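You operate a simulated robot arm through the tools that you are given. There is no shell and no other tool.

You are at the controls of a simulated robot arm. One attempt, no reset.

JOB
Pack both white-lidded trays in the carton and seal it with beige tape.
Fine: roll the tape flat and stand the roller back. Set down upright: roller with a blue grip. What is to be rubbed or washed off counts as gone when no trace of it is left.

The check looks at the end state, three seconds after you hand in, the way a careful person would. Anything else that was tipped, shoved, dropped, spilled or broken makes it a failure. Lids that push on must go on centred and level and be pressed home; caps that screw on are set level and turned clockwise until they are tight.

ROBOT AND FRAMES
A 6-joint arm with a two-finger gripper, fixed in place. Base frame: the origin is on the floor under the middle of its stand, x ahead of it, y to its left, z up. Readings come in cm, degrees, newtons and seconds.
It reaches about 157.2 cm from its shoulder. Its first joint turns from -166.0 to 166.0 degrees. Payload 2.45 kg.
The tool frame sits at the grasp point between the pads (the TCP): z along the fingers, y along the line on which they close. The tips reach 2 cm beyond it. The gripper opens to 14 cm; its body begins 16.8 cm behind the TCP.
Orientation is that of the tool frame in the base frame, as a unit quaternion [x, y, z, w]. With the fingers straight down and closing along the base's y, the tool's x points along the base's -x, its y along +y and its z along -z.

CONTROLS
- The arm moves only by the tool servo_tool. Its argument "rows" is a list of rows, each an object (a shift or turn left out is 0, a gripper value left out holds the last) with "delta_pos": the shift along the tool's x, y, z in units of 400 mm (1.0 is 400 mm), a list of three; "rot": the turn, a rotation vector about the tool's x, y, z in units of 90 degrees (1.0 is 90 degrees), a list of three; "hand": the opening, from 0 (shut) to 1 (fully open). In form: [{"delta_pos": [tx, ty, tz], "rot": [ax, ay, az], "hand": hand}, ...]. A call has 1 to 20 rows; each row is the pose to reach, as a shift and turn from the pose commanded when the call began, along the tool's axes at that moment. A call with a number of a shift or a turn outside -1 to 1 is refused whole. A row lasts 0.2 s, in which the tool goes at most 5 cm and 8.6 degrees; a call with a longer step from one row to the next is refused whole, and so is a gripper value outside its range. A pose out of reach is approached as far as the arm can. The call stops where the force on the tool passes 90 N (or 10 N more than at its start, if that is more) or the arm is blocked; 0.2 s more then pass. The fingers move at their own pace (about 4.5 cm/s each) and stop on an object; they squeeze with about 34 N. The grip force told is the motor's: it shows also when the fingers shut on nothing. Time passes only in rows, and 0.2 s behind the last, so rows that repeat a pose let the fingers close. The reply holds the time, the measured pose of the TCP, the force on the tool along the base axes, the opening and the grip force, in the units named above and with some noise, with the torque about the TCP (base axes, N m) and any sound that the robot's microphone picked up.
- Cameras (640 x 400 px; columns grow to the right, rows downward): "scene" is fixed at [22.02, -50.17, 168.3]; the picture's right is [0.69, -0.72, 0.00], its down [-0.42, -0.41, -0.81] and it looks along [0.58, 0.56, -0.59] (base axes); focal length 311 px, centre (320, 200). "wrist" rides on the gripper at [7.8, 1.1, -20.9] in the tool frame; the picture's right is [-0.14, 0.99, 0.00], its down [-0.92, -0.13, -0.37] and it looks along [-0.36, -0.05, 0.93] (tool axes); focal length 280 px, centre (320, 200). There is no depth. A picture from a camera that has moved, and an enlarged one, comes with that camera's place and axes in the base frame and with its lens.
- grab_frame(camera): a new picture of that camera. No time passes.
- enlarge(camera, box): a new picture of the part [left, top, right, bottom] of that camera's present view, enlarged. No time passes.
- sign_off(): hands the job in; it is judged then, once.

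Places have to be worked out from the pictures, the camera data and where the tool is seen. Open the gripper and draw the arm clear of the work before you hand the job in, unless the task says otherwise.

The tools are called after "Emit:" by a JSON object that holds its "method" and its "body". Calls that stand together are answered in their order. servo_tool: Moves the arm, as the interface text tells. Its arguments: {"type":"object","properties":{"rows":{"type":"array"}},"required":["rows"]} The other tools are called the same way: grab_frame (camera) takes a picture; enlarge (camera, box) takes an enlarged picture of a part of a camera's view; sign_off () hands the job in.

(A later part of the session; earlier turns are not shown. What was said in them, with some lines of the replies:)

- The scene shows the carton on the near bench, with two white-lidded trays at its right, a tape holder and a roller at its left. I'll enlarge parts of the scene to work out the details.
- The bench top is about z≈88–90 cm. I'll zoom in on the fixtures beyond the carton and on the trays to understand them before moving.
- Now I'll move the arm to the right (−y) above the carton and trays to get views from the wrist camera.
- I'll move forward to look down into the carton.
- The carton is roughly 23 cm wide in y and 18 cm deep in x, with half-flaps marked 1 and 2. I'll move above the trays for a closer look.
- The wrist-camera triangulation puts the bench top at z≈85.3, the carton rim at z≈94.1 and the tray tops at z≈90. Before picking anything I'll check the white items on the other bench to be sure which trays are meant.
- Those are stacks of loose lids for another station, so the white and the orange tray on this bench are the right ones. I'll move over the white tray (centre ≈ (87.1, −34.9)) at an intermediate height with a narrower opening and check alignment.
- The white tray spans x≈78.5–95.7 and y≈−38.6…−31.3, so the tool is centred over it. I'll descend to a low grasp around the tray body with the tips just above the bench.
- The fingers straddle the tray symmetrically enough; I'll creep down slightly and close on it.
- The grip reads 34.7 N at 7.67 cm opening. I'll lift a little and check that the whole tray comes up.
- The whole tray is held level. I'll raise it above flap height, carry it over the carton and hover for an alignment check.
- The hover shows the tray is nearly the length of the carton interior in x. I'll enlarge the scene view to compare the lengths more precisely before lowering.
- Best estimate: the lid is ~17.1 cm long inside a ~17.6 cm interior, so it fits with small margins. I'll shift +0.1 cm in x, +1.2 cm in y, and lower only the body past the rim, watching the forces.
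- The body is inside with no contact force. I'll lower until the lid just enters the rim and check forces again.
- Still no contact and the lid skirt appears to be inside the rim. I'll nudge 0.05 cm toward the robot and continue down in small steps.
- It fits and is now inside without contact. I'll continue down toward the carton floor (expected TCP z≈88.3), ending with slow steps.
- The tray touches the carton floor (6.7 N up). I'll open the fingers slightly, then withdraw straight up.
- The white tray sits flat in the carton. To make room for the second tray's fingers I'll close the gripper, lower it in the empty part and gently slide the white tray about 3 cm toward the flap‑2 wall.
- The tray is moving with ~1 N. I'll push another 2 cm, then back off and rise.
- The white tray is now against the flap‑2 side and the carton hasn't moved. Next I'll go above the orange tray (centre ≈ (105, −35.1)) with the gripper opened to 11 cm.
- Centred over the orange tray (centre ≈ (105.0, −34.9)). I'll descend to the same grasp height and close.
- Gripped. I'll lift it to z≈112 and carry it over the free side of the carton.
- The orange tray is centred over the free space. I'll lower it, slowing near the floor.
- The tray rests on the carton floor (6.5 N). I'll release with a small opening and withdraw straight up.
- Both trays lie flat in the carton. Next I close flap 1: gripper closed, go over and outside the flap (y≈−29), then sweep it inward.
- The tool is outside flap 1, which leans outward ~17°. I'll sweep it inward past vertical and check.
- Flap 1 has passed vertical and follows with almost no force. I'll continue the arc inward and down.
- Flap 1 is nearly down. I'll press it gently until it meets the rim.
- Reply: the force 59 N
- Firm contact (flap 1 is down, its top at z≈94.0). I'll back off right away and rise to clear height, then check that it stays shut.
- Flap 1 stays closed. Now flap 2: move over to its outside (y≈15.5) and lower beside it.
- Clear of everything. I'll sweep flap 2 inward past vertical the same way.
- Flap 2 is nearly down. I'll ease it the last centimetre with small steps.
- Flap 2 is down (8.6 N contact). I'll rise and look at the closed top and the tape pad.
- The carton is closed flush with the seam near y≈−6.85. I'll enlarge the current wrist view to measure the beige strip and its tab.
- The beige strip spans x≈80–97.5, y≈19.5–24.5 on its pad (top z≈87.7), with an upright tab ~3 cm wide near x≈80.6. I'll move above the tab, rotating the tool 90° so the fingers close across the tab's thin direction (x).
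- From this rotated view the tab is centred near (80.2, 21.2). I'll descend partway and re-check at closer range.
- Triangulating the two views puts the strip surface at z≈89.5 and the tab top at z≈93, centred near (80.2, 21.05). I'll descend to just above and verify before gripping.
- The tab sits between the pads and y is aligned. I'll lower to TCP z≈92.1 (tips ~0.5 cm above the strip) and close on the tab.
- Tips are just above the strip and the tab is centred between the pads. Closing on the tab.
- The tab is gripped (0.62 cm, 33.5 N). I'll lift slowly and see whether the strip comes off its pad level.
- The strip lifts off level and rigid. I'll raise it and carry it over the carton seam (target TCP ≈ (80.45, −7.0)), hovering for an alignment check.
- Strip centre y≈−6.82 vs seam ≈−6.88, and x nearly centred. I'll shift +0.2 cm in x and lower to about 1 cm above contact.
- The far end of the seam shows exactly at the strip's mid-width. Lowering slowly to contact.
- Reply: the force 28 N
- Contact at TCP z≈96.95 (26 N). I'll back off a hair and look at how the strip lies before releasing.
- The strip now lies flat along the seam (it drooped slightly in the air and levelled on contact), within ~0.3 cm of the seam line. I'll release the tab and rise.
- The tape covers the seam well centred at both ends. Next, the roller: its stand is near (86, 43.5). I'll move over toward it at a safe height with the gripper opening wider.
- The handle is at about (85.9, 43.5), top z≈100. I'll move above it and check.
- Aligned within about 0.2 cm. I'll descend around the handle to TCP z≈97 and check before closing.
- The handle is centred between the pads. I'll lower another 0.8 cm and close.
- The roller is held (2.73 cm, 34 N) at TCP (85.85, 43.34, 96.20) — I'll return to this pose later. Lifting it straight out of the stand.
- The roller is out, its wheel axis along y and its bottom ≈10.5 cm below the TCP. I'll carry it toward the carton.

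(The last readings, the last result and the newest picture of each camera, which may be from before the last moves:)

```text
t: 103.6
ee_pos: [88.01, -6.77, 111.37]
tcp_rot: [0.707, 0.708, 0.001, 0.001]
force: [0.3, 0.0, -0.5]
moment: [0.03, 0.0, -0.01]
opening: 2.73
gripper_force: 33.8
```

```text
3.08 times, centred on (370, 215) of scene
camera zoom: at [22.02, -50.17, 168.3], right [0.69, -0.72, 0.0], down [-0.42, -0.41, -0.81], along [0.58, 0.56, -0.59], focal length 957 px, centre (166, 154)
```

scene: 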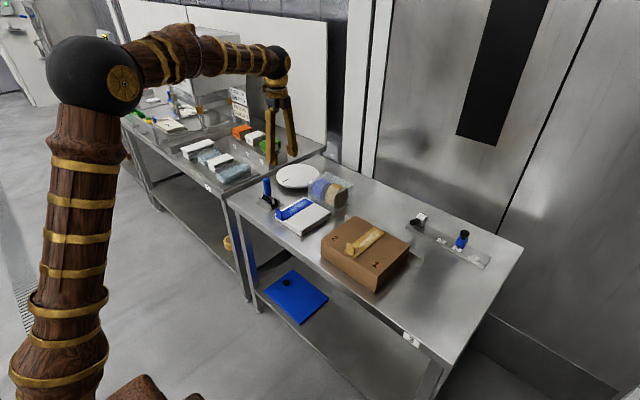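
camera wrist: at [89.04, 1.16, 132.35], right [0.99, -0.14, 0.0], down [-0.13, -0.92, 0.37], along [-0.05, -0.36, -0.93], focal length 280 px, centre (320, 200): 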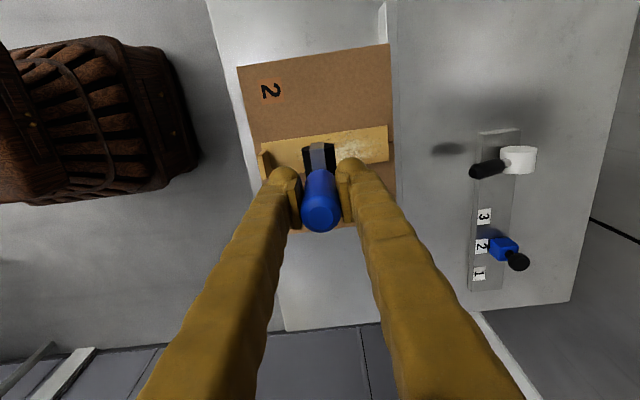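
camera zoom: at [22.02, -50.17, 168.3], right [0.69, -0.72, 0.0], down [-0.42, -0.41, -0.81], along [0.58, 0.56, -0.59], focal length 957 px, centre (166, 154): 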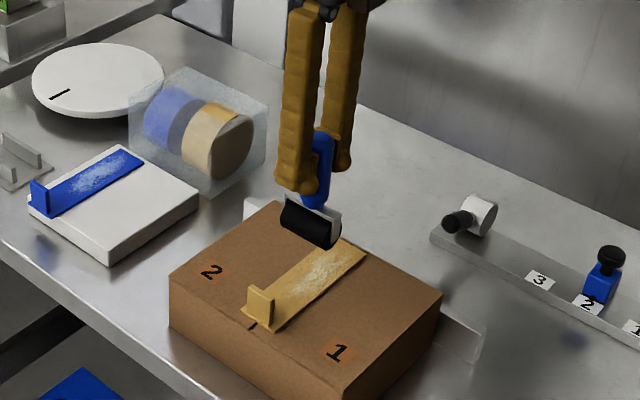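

The roller is above the strip. I'll move to the start just past the tab (x≈84.2) and lower to about 0.8 cm above the tape.

Emit:
{"method": "servo_tool", "body": {"rows": [{"delta_pos": [-0.005, -0.05, 0.0]}, {"delta_pos": [-0.005, -0.095, 0.0]}, {"delta_pos": [-0.005, -0.095, 0.05]}, {"delta_pos": [-0.005, -0.095, 0.1]}, {"delta_pos": [-0.005, -0.095, 0.13]}, {"delta_pos": [-0.005, -0.095, 0.147]}, {"delta_pos": [-0.005, -0.095, 0.147]}]}}

Emit:
{"method": "enlarge", "body": {"camera": "scene", "box": [325, 195, 415, 275]}}

Emit:
{"method": "enlarge", "body": {"camera": "wrist", "box": [250, 80, 450, 240]}}

```text
t: 105.2
ee_pos: [84.34, -6.94, 105.59]
tcp_rot: [0.707, 0.707, 0.001, 0.0]
force: [0.1, -0.7, -1.5]
moment: [0.02, -0.02, -0.02]
opening: 2.75
gripper_force: 34.8
```

```text
5.00 times, centred on (370, 235) of scene
camera zoom: at [22.02, -50.17, 168.3], right [0.69, -0.72, 0.0], down [-0.42, -0.41, -0.81], along [0.58, 0.56, -0.59], focal length 1555 px, centre (70, 25)
```

zoom: 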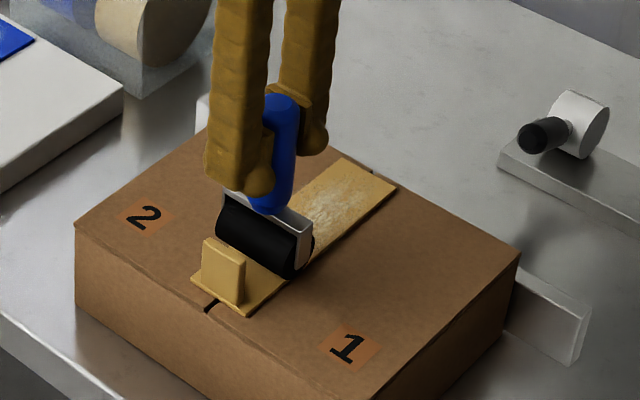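

```text
2.50 times, centred on (350, 160) of wrist
camera zoom: at [85.24, 0.94, 126.5], right [0.99, -0.14, 0.0], down [-0.13, -0.92, 0.37], along [-0.05, -0.36, -0.93], focal length 701 px, centre (245, 300)
```

zoom: 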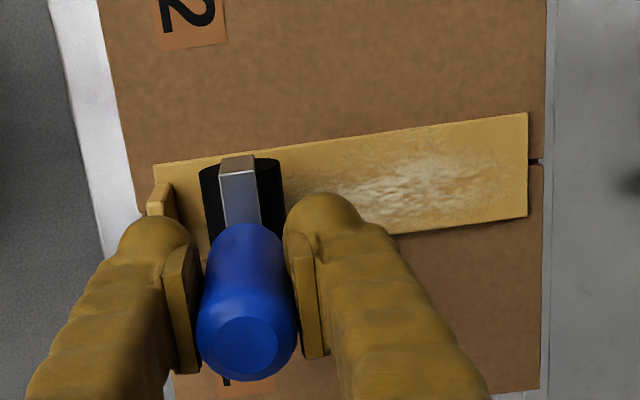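

The wheel spans the tape's width and clears the tab. Lowering in small steps to make contact.

Emit:
{"method": "servo_tool", "body": {"rows": [{"delta_pos": [0, 0, 0.006]}, {"delta_pos": [0, 0, 0.012]}, {"delta_pos": [0, 0, 0.015]}, {"delta_pos": [0, 0, 0.015]}]}}

Emit:
{"method": "enlarge", "body": {"camera": "scene", "box": [335, 215, 395, 265]}}

```text
t: 106.2
ee_pos: [84.28, -6.98, 104.89]
tcp_rot: [0.707, 0.707, 0.0, 0.0]
force: [-0.2, -0.9, -2.0]
moment: [0.01, -0.02, 0.02]
opening: 2.73
gripper_force: 34.2
```

```text
8.00 times, centred on (365, 240) of scene
camera zoom: at [22.02, -50.17, 168.3], right [0.69, -0.72, 0.0], down [-0.42, -0.41, -0.81], along [0.58, 0.56, -0.59], focal length 2489 px, centre (-40, -120)
```

zoom: 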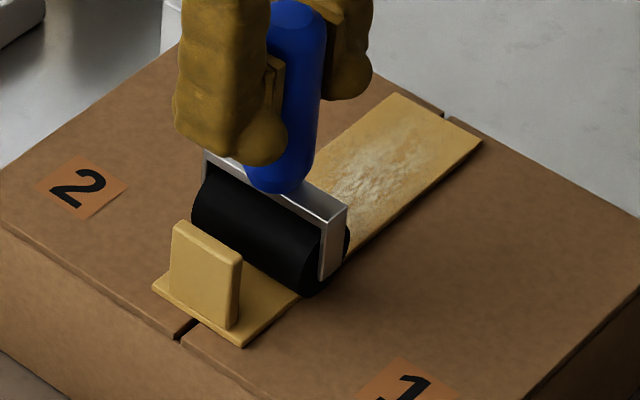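

Emit:
{"method": "servo_tool", "body": {"rows": [{"delta_pos": [0, 0, 0.003]}, {"delta_pos": [0, 0, 0.005]}, {"delta_pos": [0, 0, 0.005]}]}}

```text
t: 107.0
ee_pos: [84.22, -6.92, 104.69]
tcp_rot: [0.707, 0.707, 0.001, 0.001]
force: [0.4, -0.5, -1.1]
moment: [0.01, 0.01, 0.02]
opening: 2.7
gripper_force: 33.8
```

Emit:
{"method": "servo_tool", "body": {"rows": [{"delta_pos": [0, 0, 0.003]}, {"delta_pos": [0, 0, 0.005]}, {"delta_pos": [0, 0, 0.005]}]}}

```text
t: 107.8
ee_pos: [84.28, -6.96, 104.52]
tcp_rot: [0.707, 0.707, 0.001, 0.001]
force: [0.8, -0.5, -1.0]
moment: [0.02, 0.01, -0.03]
opening: 2.73
gripper_force: 33.9
```

No contact yet at 104.52; I continue down in 0.1–0.2 cm steps.

Emit:
{"method": "servo_tool", "body": {"rows": [{"delta_pos": [0, 0, 0.0025]}, {"delta_pos": [0, 0, 0.005]}, {"delta_pos": [0, 0, 0.005]}]}}

Emit:
{"method": "enlarge", "body": {"camera": "scene", "box": [335, 215, 395, 265]}}

```text
t: 108.6
ee_pos: [84.25, -7.02, 104.34]
tcp_rot: [0.707, 0.707, 0.001, 0.0]
force: [0.1, 0.5, -0.7]
moment: [0.02, -0.03, 0.03]
opening: 2.72
gripper_force: 34.1
```

```text
8.00 times, centred on (365, 240) of scene
camera zoom: at [22.02, -50.17, 168.3], right [0.69, -0.72, 0.0], down [-0.42, -0.41, -0.81], along [0.58, 0.56, -0.59], focal length 2489 px, centre (-40, -120)
```

zoom: 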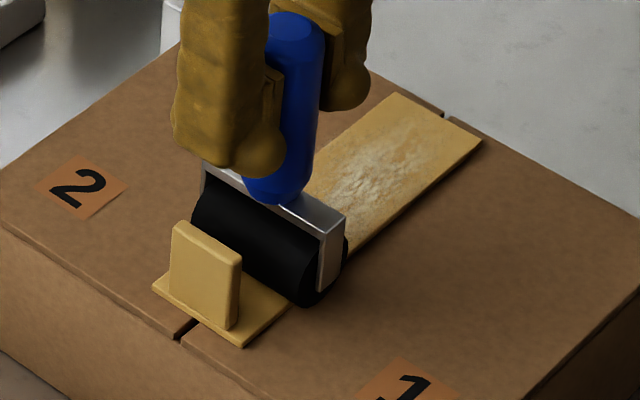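

Emit:
{"method": "servo_tool", "body": {"rows": [{"delta_pos": [0, 0, 0.0025]}, {"delta_pos": [0, 0, 0.005]}, {"delta_pos": [0, 0, 0.005]}]}}

```text
t: 109.4
ee_pos: [84.39, -6.99, 104.28]
tcp_rot: [0.707, 0.707, 0.001, 0.0]
force: [0.3, 0.5, 15.4]
moment: [0.08, 0.03, -0.01]
opening: 2.73
gripper_force: 33.9
```

Contact with 15 N — a good rolling pressure. Rolling slowly forward along the tape to its far end.

Emit:
{"method": "servo_tool", "body": {"rows": [{"delta_pos": [0, 0.02, 0]}, {"delta_pos": [0, 0.04, 0]}, {"delta_pos": [0, 0.06, 0]}, {"delta_pos": [0, 0.08, 0]}, {"delta_pos": [0, 0.1, 0]}, {"delta_pos": [0, 0.12, 0]}]}}

Emit:
{"method": "enlarge", "body": {"camera": "scene", "box": [335, 205, 405, 265]}}

Emit:
{"method": "enlarge", "body": {"camera": "wrist", "box": [250, 80, 450, 240]}}

```text
t: 110.8
ee_pos: [89.0, -6.87, 104.17]
tcp_rot: [0.707, 0.707, 0.001, 0.0]
force: [-4.8, 0.8, 17.6]
moment: [-0.04, 0.33, -0.03]
opening: 2.74
gripper_force: 33.7
```

```text
6.67 times, centred on (370, 235) of scene
camera zoom: at [22.02, -50.17, 168.3], right [0.69, -0.72, 0.0], down [-0.42, -0.41, -0.81], along [0.58, 0.56, -0.59], focal length 2074 px, centre (-13, -33)
```

zoom: 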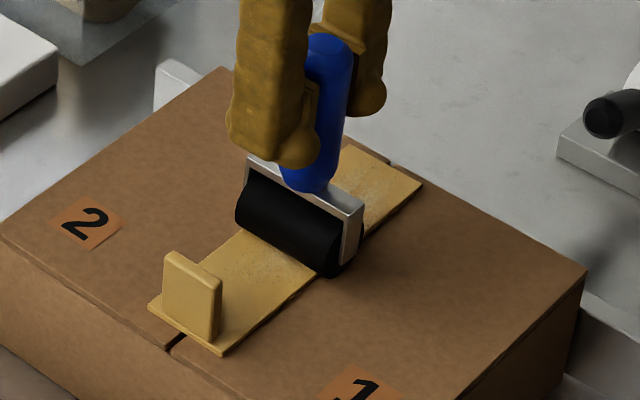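

```text
2.50 times, centred on (350, 160) of wrist
camera zoom: at [89.98, 0.94, 125.16], right [0.99, -0.14, 0.0], down [-0.13, -0.92, 0.37], along [-0.05, -0.36, -0.93], focal length 701 px, centre (245, 300)
```

zoom: 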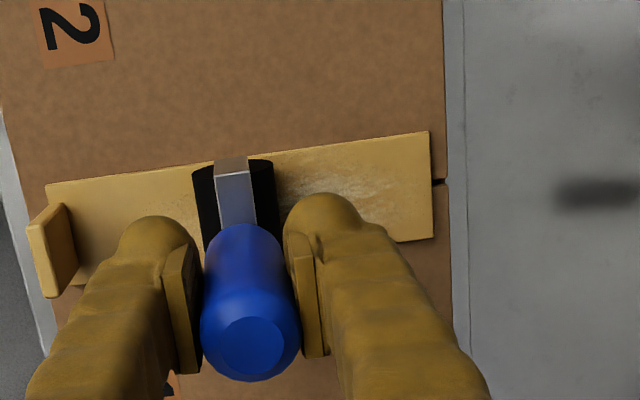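

The wrinkled, pale patch is smoothing behind the wheel. Continuing to the far end.

Emit:
{"method": "servo_tool", "body": {"rows": [{"delta_pos": [0, 0.02, 0]}, {"delta_pos": [0, 0.04, 0]}, {"delta_pos": [0, 0.06, 0]}, {"delta_pos": [0, 0.08, 0]}, {"delta_pos": [0, 0.1, 0]}, {"delta_pos": [0, 0.12, 0]}, {"delta_pos": [0, 0.14, 0]}, {"delta_pos": [0, 0.16, 0]}, {"delta_pos": [0, 0.175, 0]}, {"delta_pos": [0, 0.19, 0]}]}}

Emit:
{"method": "enlarge", "body": {"camera": "scene", "box": [335, 205, 405, 265]}}

Emit:
{"method": "enlarge", "body": {"camera": "wrist", "box": [210, 80, 410, 240]}}

```text
t: 113.0
ee_pos: [96.67, -6.9, 104.19]
tcp_rot: [0.707, 0.707, 0.0, 0.0]
force: [-1.9, -0.4, 6.5]
moment: [-0.08, 0.19, 0.0]
opening: 2.78
gripper_force: 34.3
```

```text
6.67 times, centred on (370, 235) of scene
camera zoom: at [22.02, -50.17, 168.3], right [0.69, -0.72, 0.0], down [-0.42, -0.41, -0.81], along [0.58, 0.56, -0.59], focal length 2074 px, centre (-13, -33)
```

zoom: 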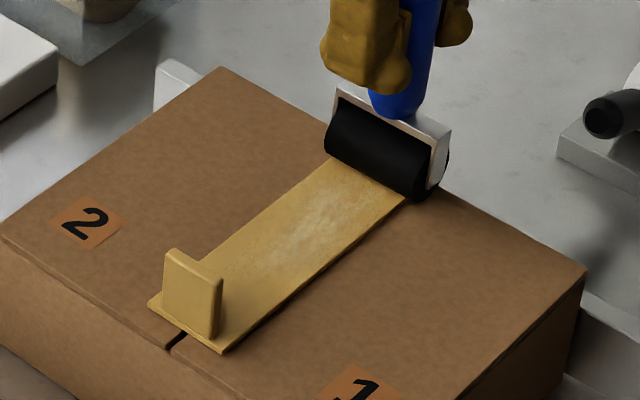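

```text
2.50 times, centred on (310, 160) of wrist
camera zoom: at [97.69, 1.01, 125.16], right [0.99, -0.14, 0.0], down [-0.13, -0.92, 0.37], along [-0.05, -0.36, -0.93], focal length 701 px, centre (345, 300)
```

zoom: 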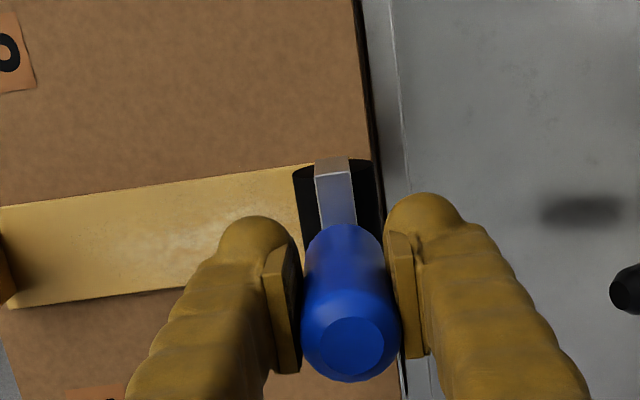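

The patch is much fainter but not gone. I'll roll back toward the tab with slightly more pressure.

Emit:
{"method": "servo_tool", "body": {"rows": [{"delta_pos": [0, 0.008, 0.001]}, {"delta_pos": [0, -0.01, 0.0015]}, {"delta_pos": [0, -0.03, 0.0015]}, {"delta_pos": [0, -0.05, 0.0015]}, {"delta_pos": [0, -0.07, 0.0015]}, {"delta_pos": [0, -0.09, 0.0015]}, {"delta_pos": [0, -0.11, 0.0015]}, {"delta_pos": [0, -0.13, 0.0015]}, {"delta_pos": [0, -0.15, 0.0015]}, {"delta_pos": [0, -0.17, 0.0015]}, {"delta_pos": [0, -0.19, 0.0015]}, {"delta_pos": [0, -0.21, 0.0015]}, {"delta_pos": [0, -0.23, 0.0015]}, {"delta_pos": [0, -0.25, 0.0015]}, {"delta_pos": [0, -0.27, 0.0015]}, {"delta_pos": [0, -0.29, 0.0015]}, {"delta_pos": [0, -0.31, 0.0015]}]}}

Emit:
{"method": "enlarge", "body": {"camera": "scene", "box": [335, 205, 405, 265]}}

Emit:
{"method": "enlarge", "body": {"camera": "wrist", "box": [250, 80, 450, 240]}}

```text
t: 116.6
ee_pos: [84.27, -6.96, 104.18]
tcp_rot: [0.707, 0.707, 0.001, 0.0]
force: [2.8, 0.2, 11.4]
moment: [0.0, -0.11, 0.03]
opening: 2.74
gripper_force: 34.4
```

```text
6.67 times, centred on (370, 235) of scene
camera zoom: at [22.02, -50.17, 168.3], right [0.69, -0.72, 0.0], down [-0.42, -0.41, -0.81], along [0.58, 0.56, -0.59], focal length 2074 px, centre (-13, -33)
```

zoom: 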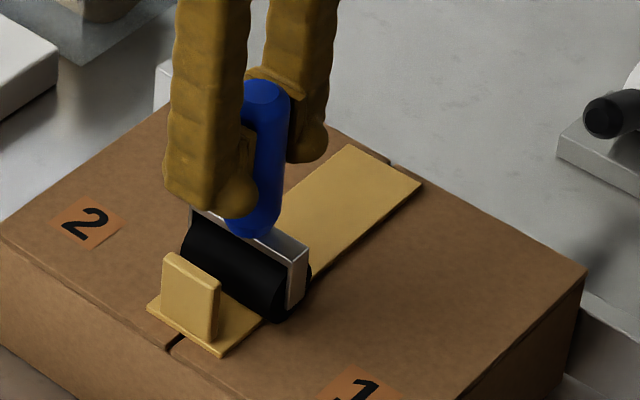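

```text
2.50 times, centred on (350, 160) of wrist
camera zoom: at [85.26, 0.97, 125.1], right [0.99, -0.14, 0.0], down [-0.13, -0.92, 0.37], along [-0.05, -0.36, -0.93], focal length 701 px, centre (245, 300)
```

zoom: 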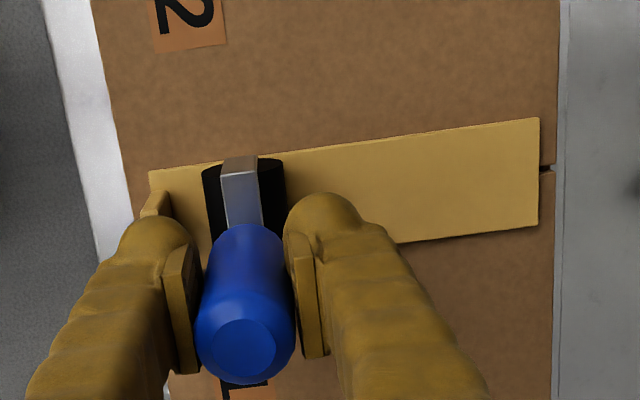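

The tape now looks smooth with no pale trace. I'll do one more full pass (a bit closer to the tab, then out to the far end) for certainty and then lift off.

Emit:
{"method": "servo_tool", "body": {"rows": [{"delta_pos": [0, -0.012, 0]}, {"delta_pos": [0, -0.012, 0]}, {"delta_pos": [0, 0.01, 0]}, {"delta_pos": [0, 0.03, 0]}, {"delta_pos": [0, 0.05, 0]}, {"delta_pos": [0, 0.07, 0]}, {"delta_pos": [0, 0.09, 0]}, {"delta_pos": [0, 0.11, 0]}, {"delta_pos": [0, 0.13, 0]}, {"delta_pos": [0, 0.15, 0]}, {"delta_pos": [0, 0.17, 0]}, {"delta_pos": [0, 0.19, 0]}, {"delta_pos": [0, 0.21, 0]}, {"delta_pos": [0, 0.23, 0]}, {"delta_pos": [0, 0.25, 0]}, {"delta_pos": [0, 0.27, 0]}, {"delta_pos": [0, 0.29, 0]}, {"delta_pos": [0, 0.31, 0]}, {"delta_pos": [0, 0.31, 0]}]}}

Emit:
{"method": "servo_tool", "body": {"rows": [{"delta_pos": [0, 0, -0.01]}, {"delta_pos": [0, 0, -0.05]}, {"delta_pos": [0, -0.05, -0.13]}, {"delta_pos": [0, -0.12, -0.23]}, {"delta_pos": [0, -0.2, -0.28]}, {"delta_pos": [0, -0.26, -0.28]}, {"delta_pos": [0, -0.26, -0.28]}]}}

Emit:
{"method": "enlarge", "body": {"camera": "scene", "box": [335, 205, 405, 265]}}

Emit:
{"method": "grab_frame", "body": {"camera": "wrist"}}

```text
t: 120.6
ee_pos: [96.9, -6.88, 104.05]
tcp_rot: [0.707, 0.707, 0.0, 0.001]
force: [0.7, 0.4, 0.2]
moment: [-0.02, -0.04, 0.02]
opening: 2.72
gripper_force: 34.6
```

```text
t: 122.2
ee_pos: [86.39, -6.99, 115.38]
tcp_rot: [0.707, 0.707, 0.001, 0.001]
force: [0.9, 0.0, -1.1]
moment: [0.02, 0.0, 0.0]
opening: 2.74
gripper_force: 34.1
```

```text
6.67 times, centred on (370, 235) of scene
camera zoom: at [22.02, -50.17, 168.3], right [0.69, -0.72, 0.0], down [-0.42, -0.41, -0.81], along [0.58, 0.56, -0.59], focal length 2074 px, centre (-13, -33)
```

zoom: 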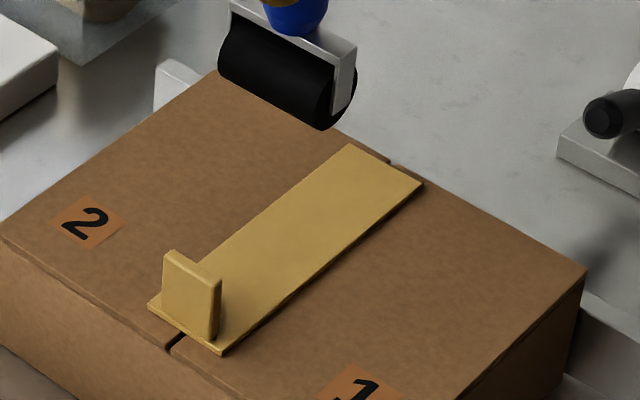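

```text
taken
camera wrist: at [87.27, 0.91, 136.34], right [0.99, -0.14, 0.0], down [-0.13, -0.92, 0.37], along [-0.05, -0.36, -0.93], focal length 280 px, centre (320, 200)
```

wrist: 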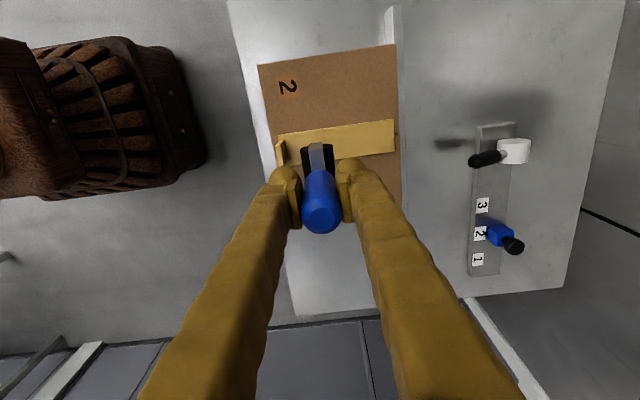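

The tape is smooth and lies flat. Before returning the roller I'll check that it hasn't shifted or tilted in the grip.

Emit:
{"method": "enlarge", "body": {"camera": "wrist", "box": [250, 110, 390, 240]}}

Emit:
{"method": "enlarge", "body": {"camera": "scene", "box": [330, 150, 420, 240]}}

```text
3.08 times, centred on (320, 175) of wrist
camera zoom: at [87.27, 0.91, 136.34], right [0.99, -0.14, 0.0], down [-0.13, -0.92, 0.37], along [-0.05, -0.36, -0.93], focal length 863 px, centre (320, 277)
```

zoom: 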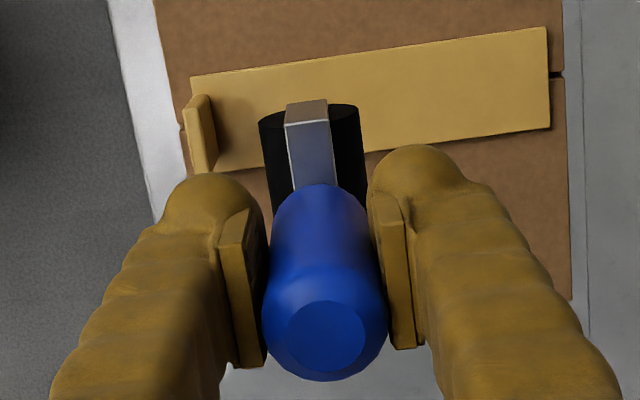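

```text
4.44 times, centred on (375, 195) of scene
camera zoom: at [22.02, -50.17, 168.3], right [0.69, -0.72, 0.0], down [-0.42, -0.41, -0.81], along [0.58, 0.56, -0.59], focal length 1383 px, centre (76, 222)
```

zoom: 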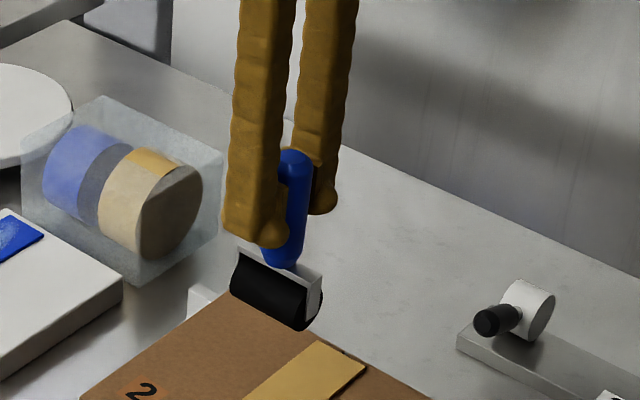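

Only a ~1° tilt and ~0.2 cm shift of the wheel in the grip. I'll carry the roller back above its stand.

Emit:
{"method": "servo_tool", "body": {"rows": [{"delta_pos": [0.06, 0.0, 0]}, {"delta_pos": [0.14, 0.0, 0]}, {"delta_pos": [0.23, 0.0, 0]}, {"delta_pos": [0.32, 0.0, 0]}, {"delta_pos": [0.41, 0.0, 0]}, {"delta_pos": [0.5, -0.005, 0]}, {"delta_pos": [0.59, -0.008, 0]}, {"delta_pos": [0.68, -0.008, 0]}, {"delta_pos": [0.77, -0.008, 0]}, {"delta_pos": [0.86, -0.008, 0]}, {"delta_pos": [0.94, -0.008, 0]}, {"delta_pos": [0.98, -0.008, 0]}, {"delta_pos": [0.98, -0.008, 0]}]}}

Emit:
{"method": "servo_tool", "body": {"rows": [{"delta_pos": [0.08, 0, 0]}, {"delta_pos": [0.17, 0, 0]}, {"delta_pos": [0.24, 0, 0]}, {"delta_pos": [0.278, 0, 0]}, {"delta_pos": [0.278, 0, 0.05]}, {"delta_pos": [0.278, 0, 0.12]}, {"delta_pos": [0.278, 0, 0.18]}, {"delta_pos": [0.278, 0, 0.2]}, {"delta_pos": [0.278, 0, 0.2]}]}}

Emit:
{"method": "enlarge", "body": {"camera": "wrist", "box": [220, 80, 420, 240]}}

Emit:
{"method": "enlarge", "body": {"camera": "scene", "box": [235, 140, 315, 220]}}

```text
t: 125.0
ee_pos: [86.0, 32.44, 115.23]
tcp_rot: [0.707, 0.707, 0.001, 0.001]
force: [0.2, -1.0, -1.0]
moment: [0.02, 0.01, 0.0]
opening: 2.73
gripper_force: 33.6
```

```text
t: 127.0
ee_pos: [85.91, 43.45, 107.23]
tcp_rot: [0.707, 0.708, 0.0, 0.001]
force: [-0.2, 0.9, -2.2]
moment: [0.0, 0.03, -0.02]
opening: 2.77
gripper_force: 33.9
```

```text
2.50 times, centred on (320, 160) of wrist
camera zoom: at [86.88, 51.29, 128.29], right [0.99, -0.14, 0.0], down [-0.13, -0.92, 0.37], along [-0.05, -0.36, -0.93], focal length 701 px, centre (320, 300)
```

zoom: 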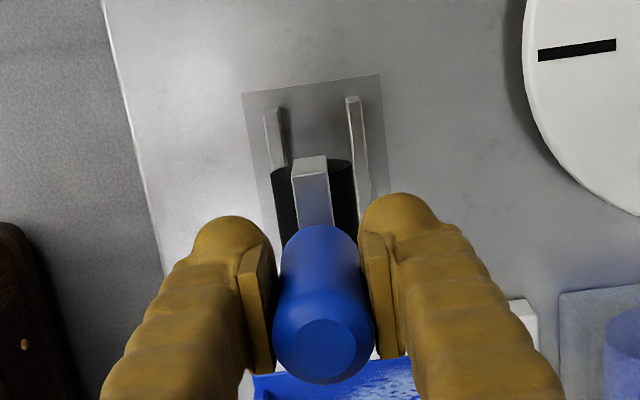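

```text
5.00 times, centred on (275, 180) of scene
camera zoom: at [22.02, -50.17, 168.3], right [0.69, -0.72, 0.0], down [-0.42, -0.41, -0.81], along [0.58, 0.56, -0.59], focal length 1555 px, centre (545, 300)
```

zoom: 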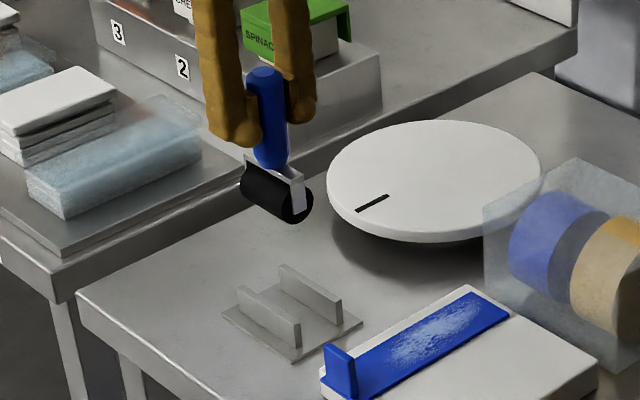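

The roller is above its stand; I'll correct the ~1° tilt and lower to just above the side walls for a check.

Emit:
{"method": "servo_tool", "body": {"rows": [{"delta_pos": [0, 0.0, 0.04], "rot": [-0.006, 0, 0]}, {"delta_pos": [0, 0.0, 0.08], "rot": [-0.012, 0, 0]}, {"delta_pos": [0, 0.0, 0.12], "rot": [-0.012, 0, 0]}, {"delta_pos": [0, 0.0, 0.15], "rot": [-0.012, 0, 0]}, {"delta_pos": [0, 0.0, 0.165], "rot": [-0.012, 0, 0]}, {"delta_pos": [0, 0.0, 0.165], "rot": [-0.012, 0, 0]}]}}

Emit:
{"method": "enlarge", "body": {"camera": "wrist", "box": [220, 80, 420, 240]}}

Emit:
{"method": "enlarge", "body": {"camera": "scene", "box": [240, 160, 300, 220]}}

```text
t: 128.4
ee_pos: [85.83, 43.53, 100.5]
tcp_rot: [0.708, 0.707, 0.007, 0.007]
force: [-0.5, -0.4, -1.8]
moment: [0.01, -0.02, 0.04]
opening: 2.71
gripper_force: 33.5
```

```text
2.50 times, centred on (320, 160) of wrist
camera zoom: at [86.5, 51.35, 121.66], right [0.99, -0.14, 0.02], down [-0.13, -0.92, 0.37], along [-0.03, -0.36, -0.93], focal length 701 px, centre (320, 300)
```

zoom: 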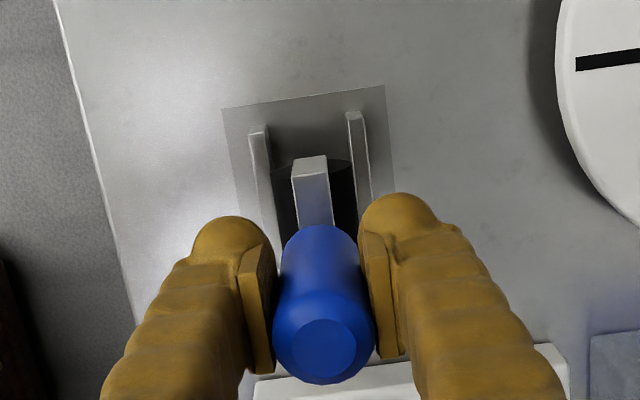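

```text
6.67 times, centred on (270, 190) of scene
camera zoom: at [22.02, -50.17, 168.3], right [0.69, -0.72, 0.0], down [-0.42, -0.41, -0.81], along [0.58, 0.56, -0.59], focal length 2074 px, centre (653, 267)
```

zoom: 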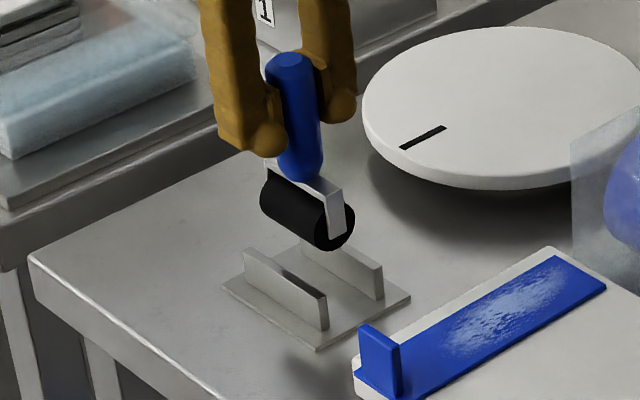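

Emit:
{"method": "enlarge", "body": {"camera": "wrist", "box": [280, 110, 360, 175]}}

Emit:
{"method": "enlarge", "body": {"camera": "scene", "box": [255, 180, 295, 215]}}

```text
6.15 times, centred on (320, 142) of wrist
camera zoom: at [86.5, 51.35, 121.66], right [0.99, -0.14, 0.02], down [-0.13, -0.92, 0.37], along [-0.03, -0.36, -0.93], focal length 1726 px, centre (320, 554)
```

zoom: 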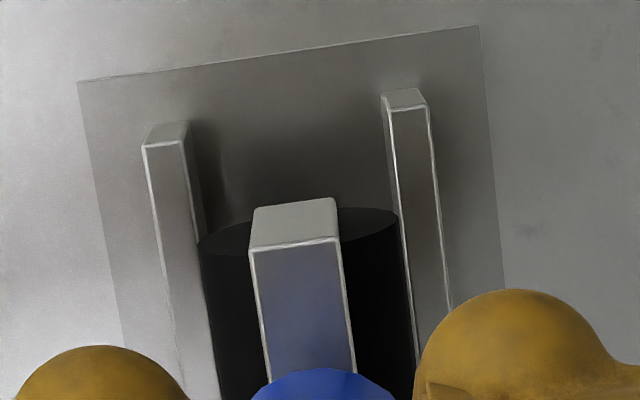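

```text
11.43 times, centred on (275, 198) of scene
camera zoom: at [22.02, -50.17, 168.3], right [0.69, -0.72, 0.0], down [-0.42, -0.41, -0.81], along [0.58, 0.56, -0.59], focal length 3555 px, centre (834, 229)
```

zoom: 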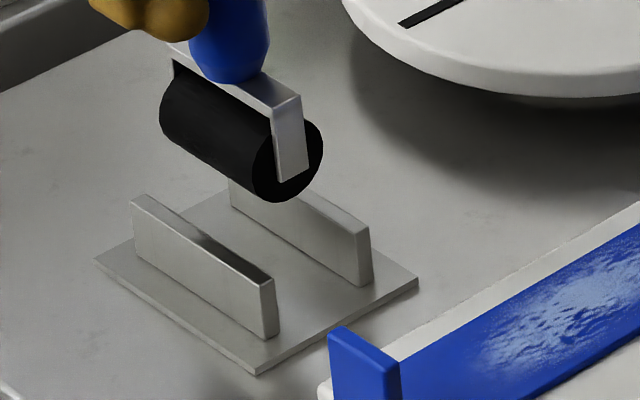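

The wheel is within 0.1 cm of the slot centre and parallel to the walls (clearance ±0.26 cm). I'll make a tiny correction and lower into the slot, watching the forces.

Emit:
{"method": "servo_tool", "body": {"rows": [{"delta_pos": [-0.004, -0.0015, 0.0]}, {"delta_pos": [-0.004, -0.002, 0.015]}, {"delta_pos": [-0.004, -0.0022, 0.03]}, {"delta_pos": [-0.004, -0.0025, 0.045]}, {"delta_pos": [-0.004, -0.0028, 0.06]}, {"delta_pos": [-0.004, -0.0028, 0.06]}]}}

Emit:
{"method": "enlarge", "body": {"camera": "wrist", "box": [280, 110, 360, 175]}}

Emit:
{"method": "enlarge", "body": {"camera": "scene", "box": [255, 180, 295, 215]}}

```text
t: 129.8
ee_pos: [85.91, 43.19, 98.41]
tcp_rot: [0.707, 0.707, 0.007, 0.006]
force: [0.1, -0.4, -1.4]
moment: [-0.01, 0.0, 0.02]
opening: 2.75
gripper_force: 34.7
```

```text
6.15 times, centred on (320, 142) of wrist
camera zoom: at [86.49, 51.16, 119.31], right [0.99, -0.14, 0.02], down [-0.14, -0.92, 0.37], along [-0.03, -0.36, -0.93], focal length 1726 px, centre (320, 554)
```

zoom: 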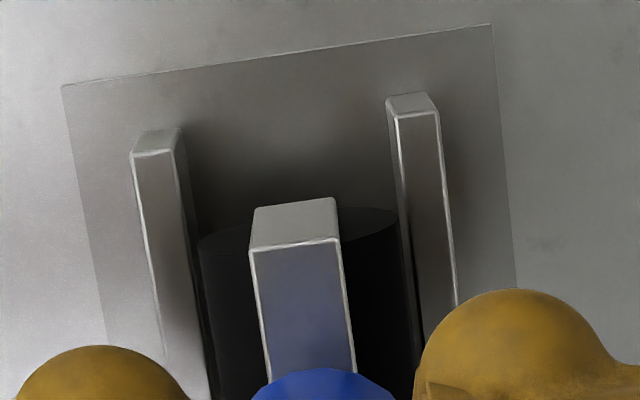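

```text
11.43 times, centred on (275, 198) of scene
camera zoom: at [22.02, -50.17, 168.3], right [0.69, -0.72, 0.0], down [-0.42, -0.41, -0.81], along [0.58, 0.56, -0.59], focal length 3555 px, centre (834, 229)
```

zoom: 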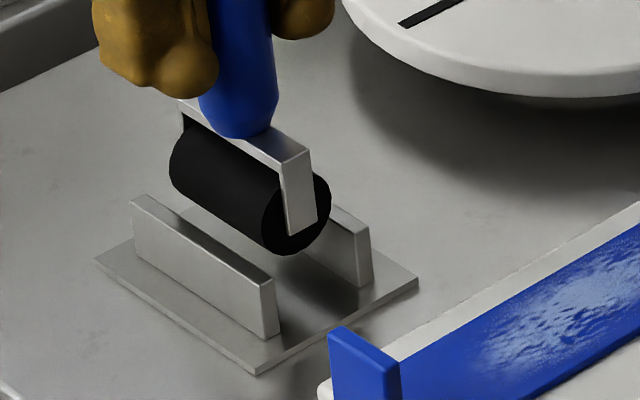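

Centred in the slot with equal gaps. Continuing down slowly.

Emit:
{"method": "servo_tool", "body": {"rows": [{"delta_pos": [0, -0.0003, 0.015]}, {"delta_pos": [0, -0.0006, 0.03]}, {"delta_pos": [0, -0.0008, 0.04]}, {"delta_pos": [0, -0.001, 0.048]}, {"delta_pos": [0, -0.001, 0.048]}]}}

Emit:
{"method": "enlarge", "body": {"camera": "wrist", "box": [280, 110, 360, 175]}}

Emit:
{"method": "enlarge", "body": {"camera": "scene", "box": [255, 180, 295, 215]}}

```text
t: 131.0
ee_pos: [85.75, 43.25, 96.26]
tcp_rot: [0.708, 0.707, 0.008, 0.007]
force: [0.2, 0.5, -1.4]
moment: [0.0, 0.0, -0.03]
opening: 2.73
gripper_force: 34.4
```

```text
6.15 times, centred on (320, 142) of wrist
camera zoom: at [86.5, 51.17, 117.36], right [0.99, -0.14, 0.02], down [-0.13, -0.92, 0.37], along [-0.03, -0.36, -0.93], focal length 1726 px, centre (320, 554)
```

zoom: 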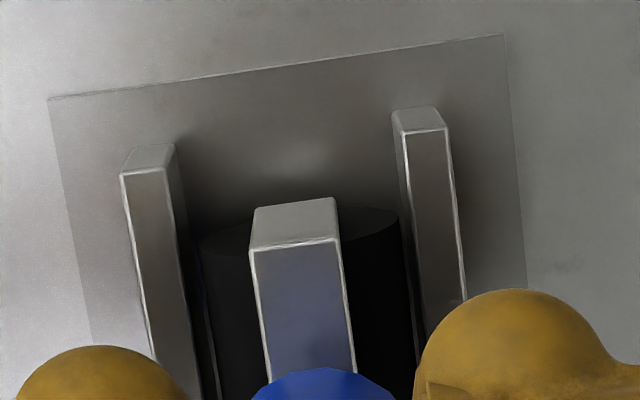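

```text
11.43 times, centred on (275, 198) of scene
camera zoom: at [22.02, -50.17, 168.3], right [0.69, -0.72, 0.0], down [-0.42, -0.41, -0.81], along [0.58, 0.56, -0.59], focal length 3555 px, centre (834, 229)
```

zoom: 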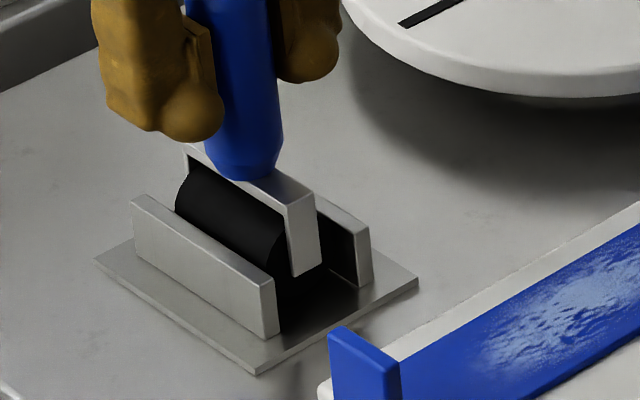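

The wheel is between the walls with no contact force. Easing down to touch the base.

Emit:
{"method": "servo_tool", "body": {"rows": [{"delta_pos": [0, 0, 0.0025]}, {"delta_pos": [0, 0, 0.004]}, {"delta_pos": [0, 0, 0.004]}]}}

```text
t: 131.8
ee_pos: [85.8, 43.21, 96.29]
tcp_rot: [0.707, 0.707, 0.008, 0.007]
force: [1.2, 0.3, -0.8]
moment: [-0.02, 0.02, 0.02]
opening: 2.72
gripper_force: 34.0
```

Emit:
{"method": "servo_tool", "body": {"rows": [{"delta_pos": [0, 0, 0.0025]}, {"delta_pos": [0, 0, 0.004]}, {"delta_pos": [0, 0, 0.004]}]}}

```text
t: 132.6
ee_pos: [85.95, 43.2, 96.01]
tcp_rot: [0.707, 0.707, 0.006, 0.007]
force: [0.3, -0.3, -1.5]
moment: [0.02, -0.01, 0.0]
opening: 2.71
gripper_force: 34.3
```

Emit:
{"method": "servo_tool", "body": {"rows": [{"delta_pos": [0, 0, 0.002]}, {"delta_pos": [0, 0, 0.003]}, {"delta_pos": [0, 0, 0.003]}]}}

```text
t: 133.4
ee_pos: [85.93, 43.15, 95.94]
tcp_rot: [0.707, 0.707, 0.008, 0.007]
force: [-0.1, 1.4, 8.8]
moment: [-0.19, 0.06, 0.02]
opening: 2.73
gripper_force: 34.1
```

The roller rests on the stand base (8.8 N). I'll release slowly and withdraw straight up.

Emit:
{"method": "servo_tool", "body": {"rows": [{"delta_pos": [0, 0, -0.0008], "hand": 0.22}, {"delta_pos": [0, 0, -0.0008], "hand": 0.26}, {"delta_pos": [0, 0, -0.0008], "hand": 0.32}, {"delta_pos": [0, 0, -0.0008], "hand": 0.4}, {"delta_pos": [0, 0, -0.0008], "hand": 0.45}, {"delta_pos": [0, 0, -0.0008], "hand": 0.45}]}}

Emit:
{"method": "enlarge", "body": {"camera": "wrist", "box": [220, 80, 420, 240]}}

Emit:
{"method": "enlarge", "body": {"camera": "scene", "box": [240, 160, 300, 220]}}

```text
t: 134.8
ee_pos: [85.98, 43.28, 95.9]
tcp_rot: [0.707, 0.707, 0.007, 0.007]
force: [-0.5, 0.4, -0.8]
moment: [0.0, 0.0, 0.0]
opening: 6.29
gripper_force: 0.1
```

```text
2.50 times, centred on (320, 160) of wrist
camera zoom: at [86.48, 51.15, 116.98], right [0.99, -0.14, 0.02], down [-0.14, -0.92, 0.37], along [-0.03, -0.36, -0.93], focal length 701 px, centre (320, 300)
```

zoom: 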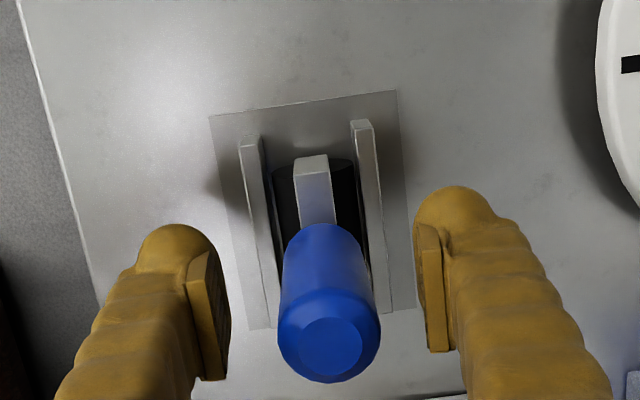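

```text
6.67 times, centred on (270, 190) of scene
camera zoom: at [22.02, -50.17, 168.3], right [0.69, -0.72, 0.0], down [-0.42, -0.41, -0.81], along [0.58, 0.56, -0.59], focal length 2074 px, centre (653, 267)
```

zoom: 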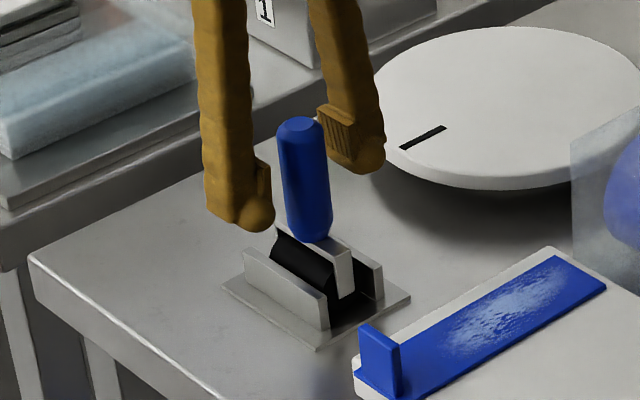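

The roller stands upright in its stand. Withdrawing straight up, then I'll inspect everything.

Emit:
{"method": "servo_tool", "body": {"rows": [{"delta_pos": [0, 0.0, -0.03]}, {"delta_pos": [0, 0.001, -0.08]}, {"delta_pos": [0, 0.002, -0.15]}, {"delta_pos": [0, 0.004, -0.23]}, {"delta_pos": [0, 0.006, -0.32]}, {"delta_pos": [0, 0.008, -0.42]}, {"delta_pos": [0, 0.008, -0.52], "rot": [0.006, 0, 0]}, {"delta_pos": [0, 0.008, -0.6], "rot": [0.012, 0, 0]}, {"delta_pos": [0, 0.008, -0.6], "rot": [0.012, 0, 0]}]}}

Emit:
{"method": "grab_frame", "body": {"camera": "wrist"}}

Emit:
{"method": "grab_frame", "body": {"camera": "scene"}}

Emit:
{"method": "enlarge", "body": {"camera": "scene", "box": [240, 160, 300, 220]}}

Emit:
{"method": "enlarge", "body": {"camera": "scene", "box": [310, 200, 420, 300]}}

```text
t: 136.8
ee_pos: [85.75, 43.21, 119.94]
tcp_rot: [0.707, 0.708, 0.0, 0.001]
force: [0.3, -0.2, 0.2]
moment: [0.0, 0.01, 0.01]
opening: 6.31
gripper_force: 0.1
```

```text
taken
camera wrist: at [86.7, 51.17, 140.95], right [0.99, -0.14, 0.0], down [-0.13, -0.92, 0.37], along [-0.05, -0.36, -0.93], focal length 280 px, centre (320, 200)
```

wrist: 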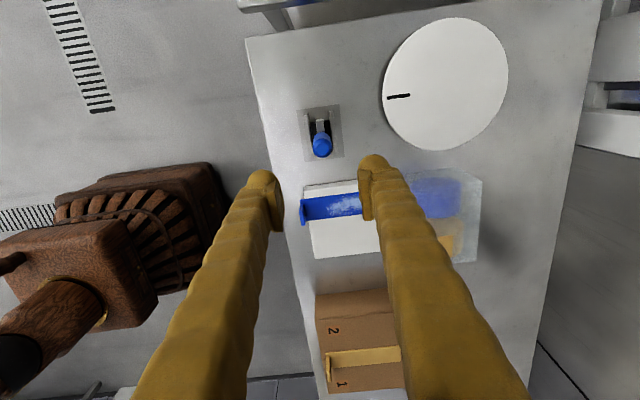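

```text
taken
```

scene: 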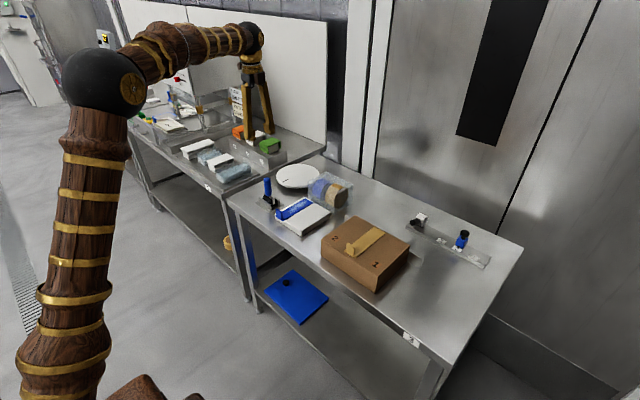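

```text
6.67 times, centred on (270, 190) of scene
camera zoom: at [22.02, -50.17, 168.3], right [0.69, -0.72, 0.0], down [-0.42, -0.41, -0.81], along [0.58, 0.56, -0.59], focal length 2074 px, centre (653, 267)
```

zoom: 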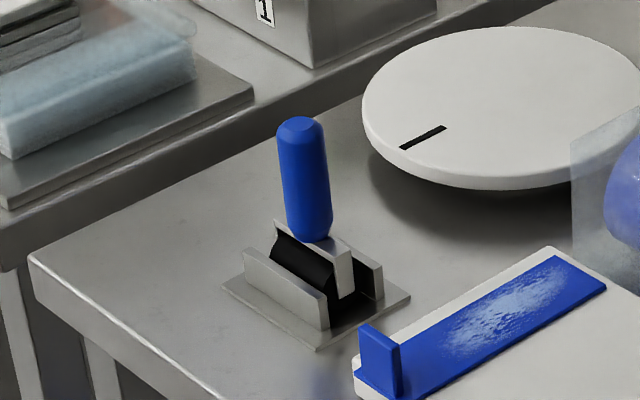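

```text
4.00 times, centred on (365, 250) of scene
camera zoom: at [22.02, -50.17, 168.3], right [0.69, -0.72, 0.0], down [-0.42, -0.41, -0.81], along [0.58, 0.56, -0.59], focal length 1244 px, centre (140, 0)
```

zoom: 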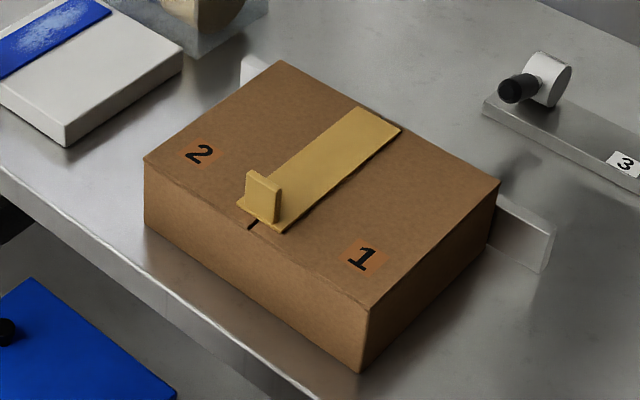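

Everything looks in place: carton closed and taped smooth, roller upright in its stand. I'll retract to a parking pose near the start (rotating the tool back), then take a last close look at the tape.

Emit:
{"method": "servo_tool", "body": {"rows": [{"delta_pos": [-0.02, -0.03, -0.05], "rot": [0, 0, -0.05]}, {"delta_pos": [-0.06, -0.07, -0.1], "rot": [0, 0, -0.13]}, {"delta_pos": [-0.1, -0.11, -0.145], "rot": [0, 0, -0.21]}, {"delta_pos": [-0.14, -0.15, -0.145], "rot": [0, 0, -0.29]}, {"delta_pos": [-0.18, -0.19, -0.145], "rot": [0, 0, -0.37]}, {"delta_pos": [-0.22, -0.23, -0.145], "rot": [0, 0, -0.45]}, {"delta_pos": [-0.26, -0.27, -0.145], "rot": [0, 0, -0.53]}, {"delta_pos": [-0.3, -0.31, -0.145], "rot": [0, 0, -0.61]}, {"delta_pos": [-0.34, -0.35, -0.145], "rot": [0, 0, -0.69]}, {"delta_pos": [-0.38, -0.39, -0.145], "rot": [0, 0, -0.77]}, {"delta_pos": [-0.42, -0.43, -0.145], "rot": [0, 0, -0.85]}, {"delta_pos": [-0.46, -0.47, -0.145], "rot": [0, 0, -0.93]}, {"delta_pos": [-0.5, -0.51, -0.145], "rot": [0, 0, -1.0]}, {"delta_pos": [-0.5, -0.519, -0.145], "rot": [0, 0, -1.0], "hand": 1.0}, {"delta_pos": [-0.5, -0.519, -0.145], "rot": [0, 0, -1.0], "hand": 1.0}, {"delta_pos": [-0.5, -0.519, -0.145], "rot": [0, 0, -1.0], "hand": 1.0}]}}

Emit:
{"method": "grab_frame", "body": {"camera": "wrist"}}

Emit:
{"method": "enlarge", "body": {"camera": "scene", "box": [345, 215, 405, 265]}}

```text
t: 140.2
ee_pos: [65.06, 23.2, 125.68]
tcp_rot: [0.0, 1.0, 0.0, 0.001]
force: [0.0, 0.6, 0.2]
moment: [0.05, 0.01, 0.02]
opening: 13.36
gripper_force: 0.0
```

```text
taken
camera wrist: at [57.08, 24.39, 146.71], right [0.14, 0.99, 0.0], down [0.92, -0.13, 0.37], along [0.37, -0.05, -0.93], focal length 280 px, centre (320, 200)
```

wrist: 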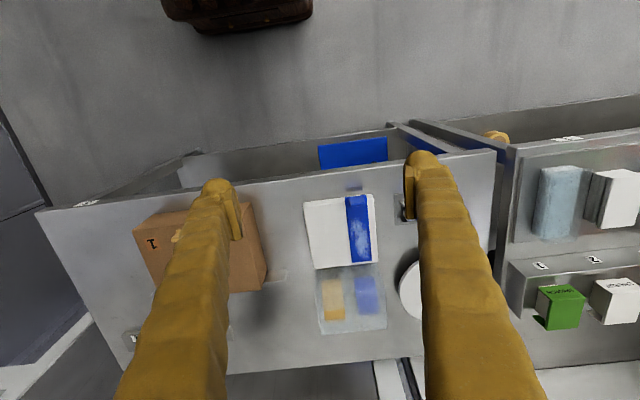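

```text
8.00 times, centred on (375, 240) of scene
camera zoom: at [22.02, -50.17, 168.3], right [0.69, -0.72, 0.0], down [-0.42, -0.41, -0.81], along [0.58, 0.56, -0.59], focal length 2489 px, centre (-120, -120)
```

zoom: 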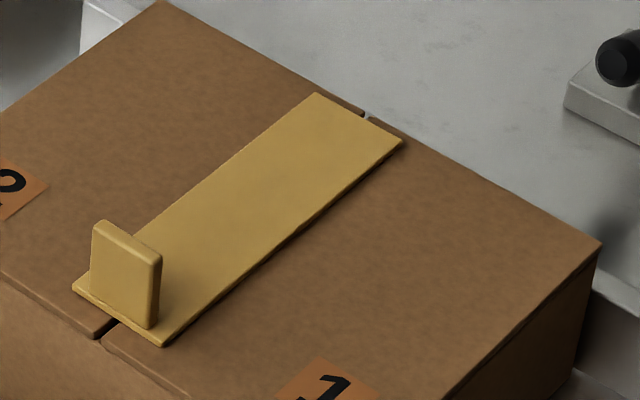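

The tape is smooth and flat over the seam, the flaps are shut, the roller is upright in its stand, and nothing else has moved. The gripper is open and clear of the work, so I'm handing in.

Emit:
{"method": "sign_off", "body": {}}

```text
The job is handed in.
```

The job is handed in: both white-lidded trays are in the carton and it is sealed with the beige tape. No verdict has come back.

- **Trays:** the white and the orange tray sit flat side by side in the carton, lids on. I slid the white one about 4 cm sideways inside the carton to make room for the second.
- **Flaps:** flap 1 was closed first, then flap 2, and both stayed flush. Flap 1 took one hard press of about 57 N before I backed off; I saw no damage.
- **Tape:** the beige strip lies along the seam, within about 0.3 cm of centre. I rolled it until no pale wrinkled patch was visible. The wheel could not reach the last 3 cm or so beside the upright tab, which showed no wrinkles.
- **Roller:** it is back upright in its stand, within about 0.2 cm of where it started.

In the last pictures nothing else had moved. The arm was back near its starting pose with the gripper open when I handed in.
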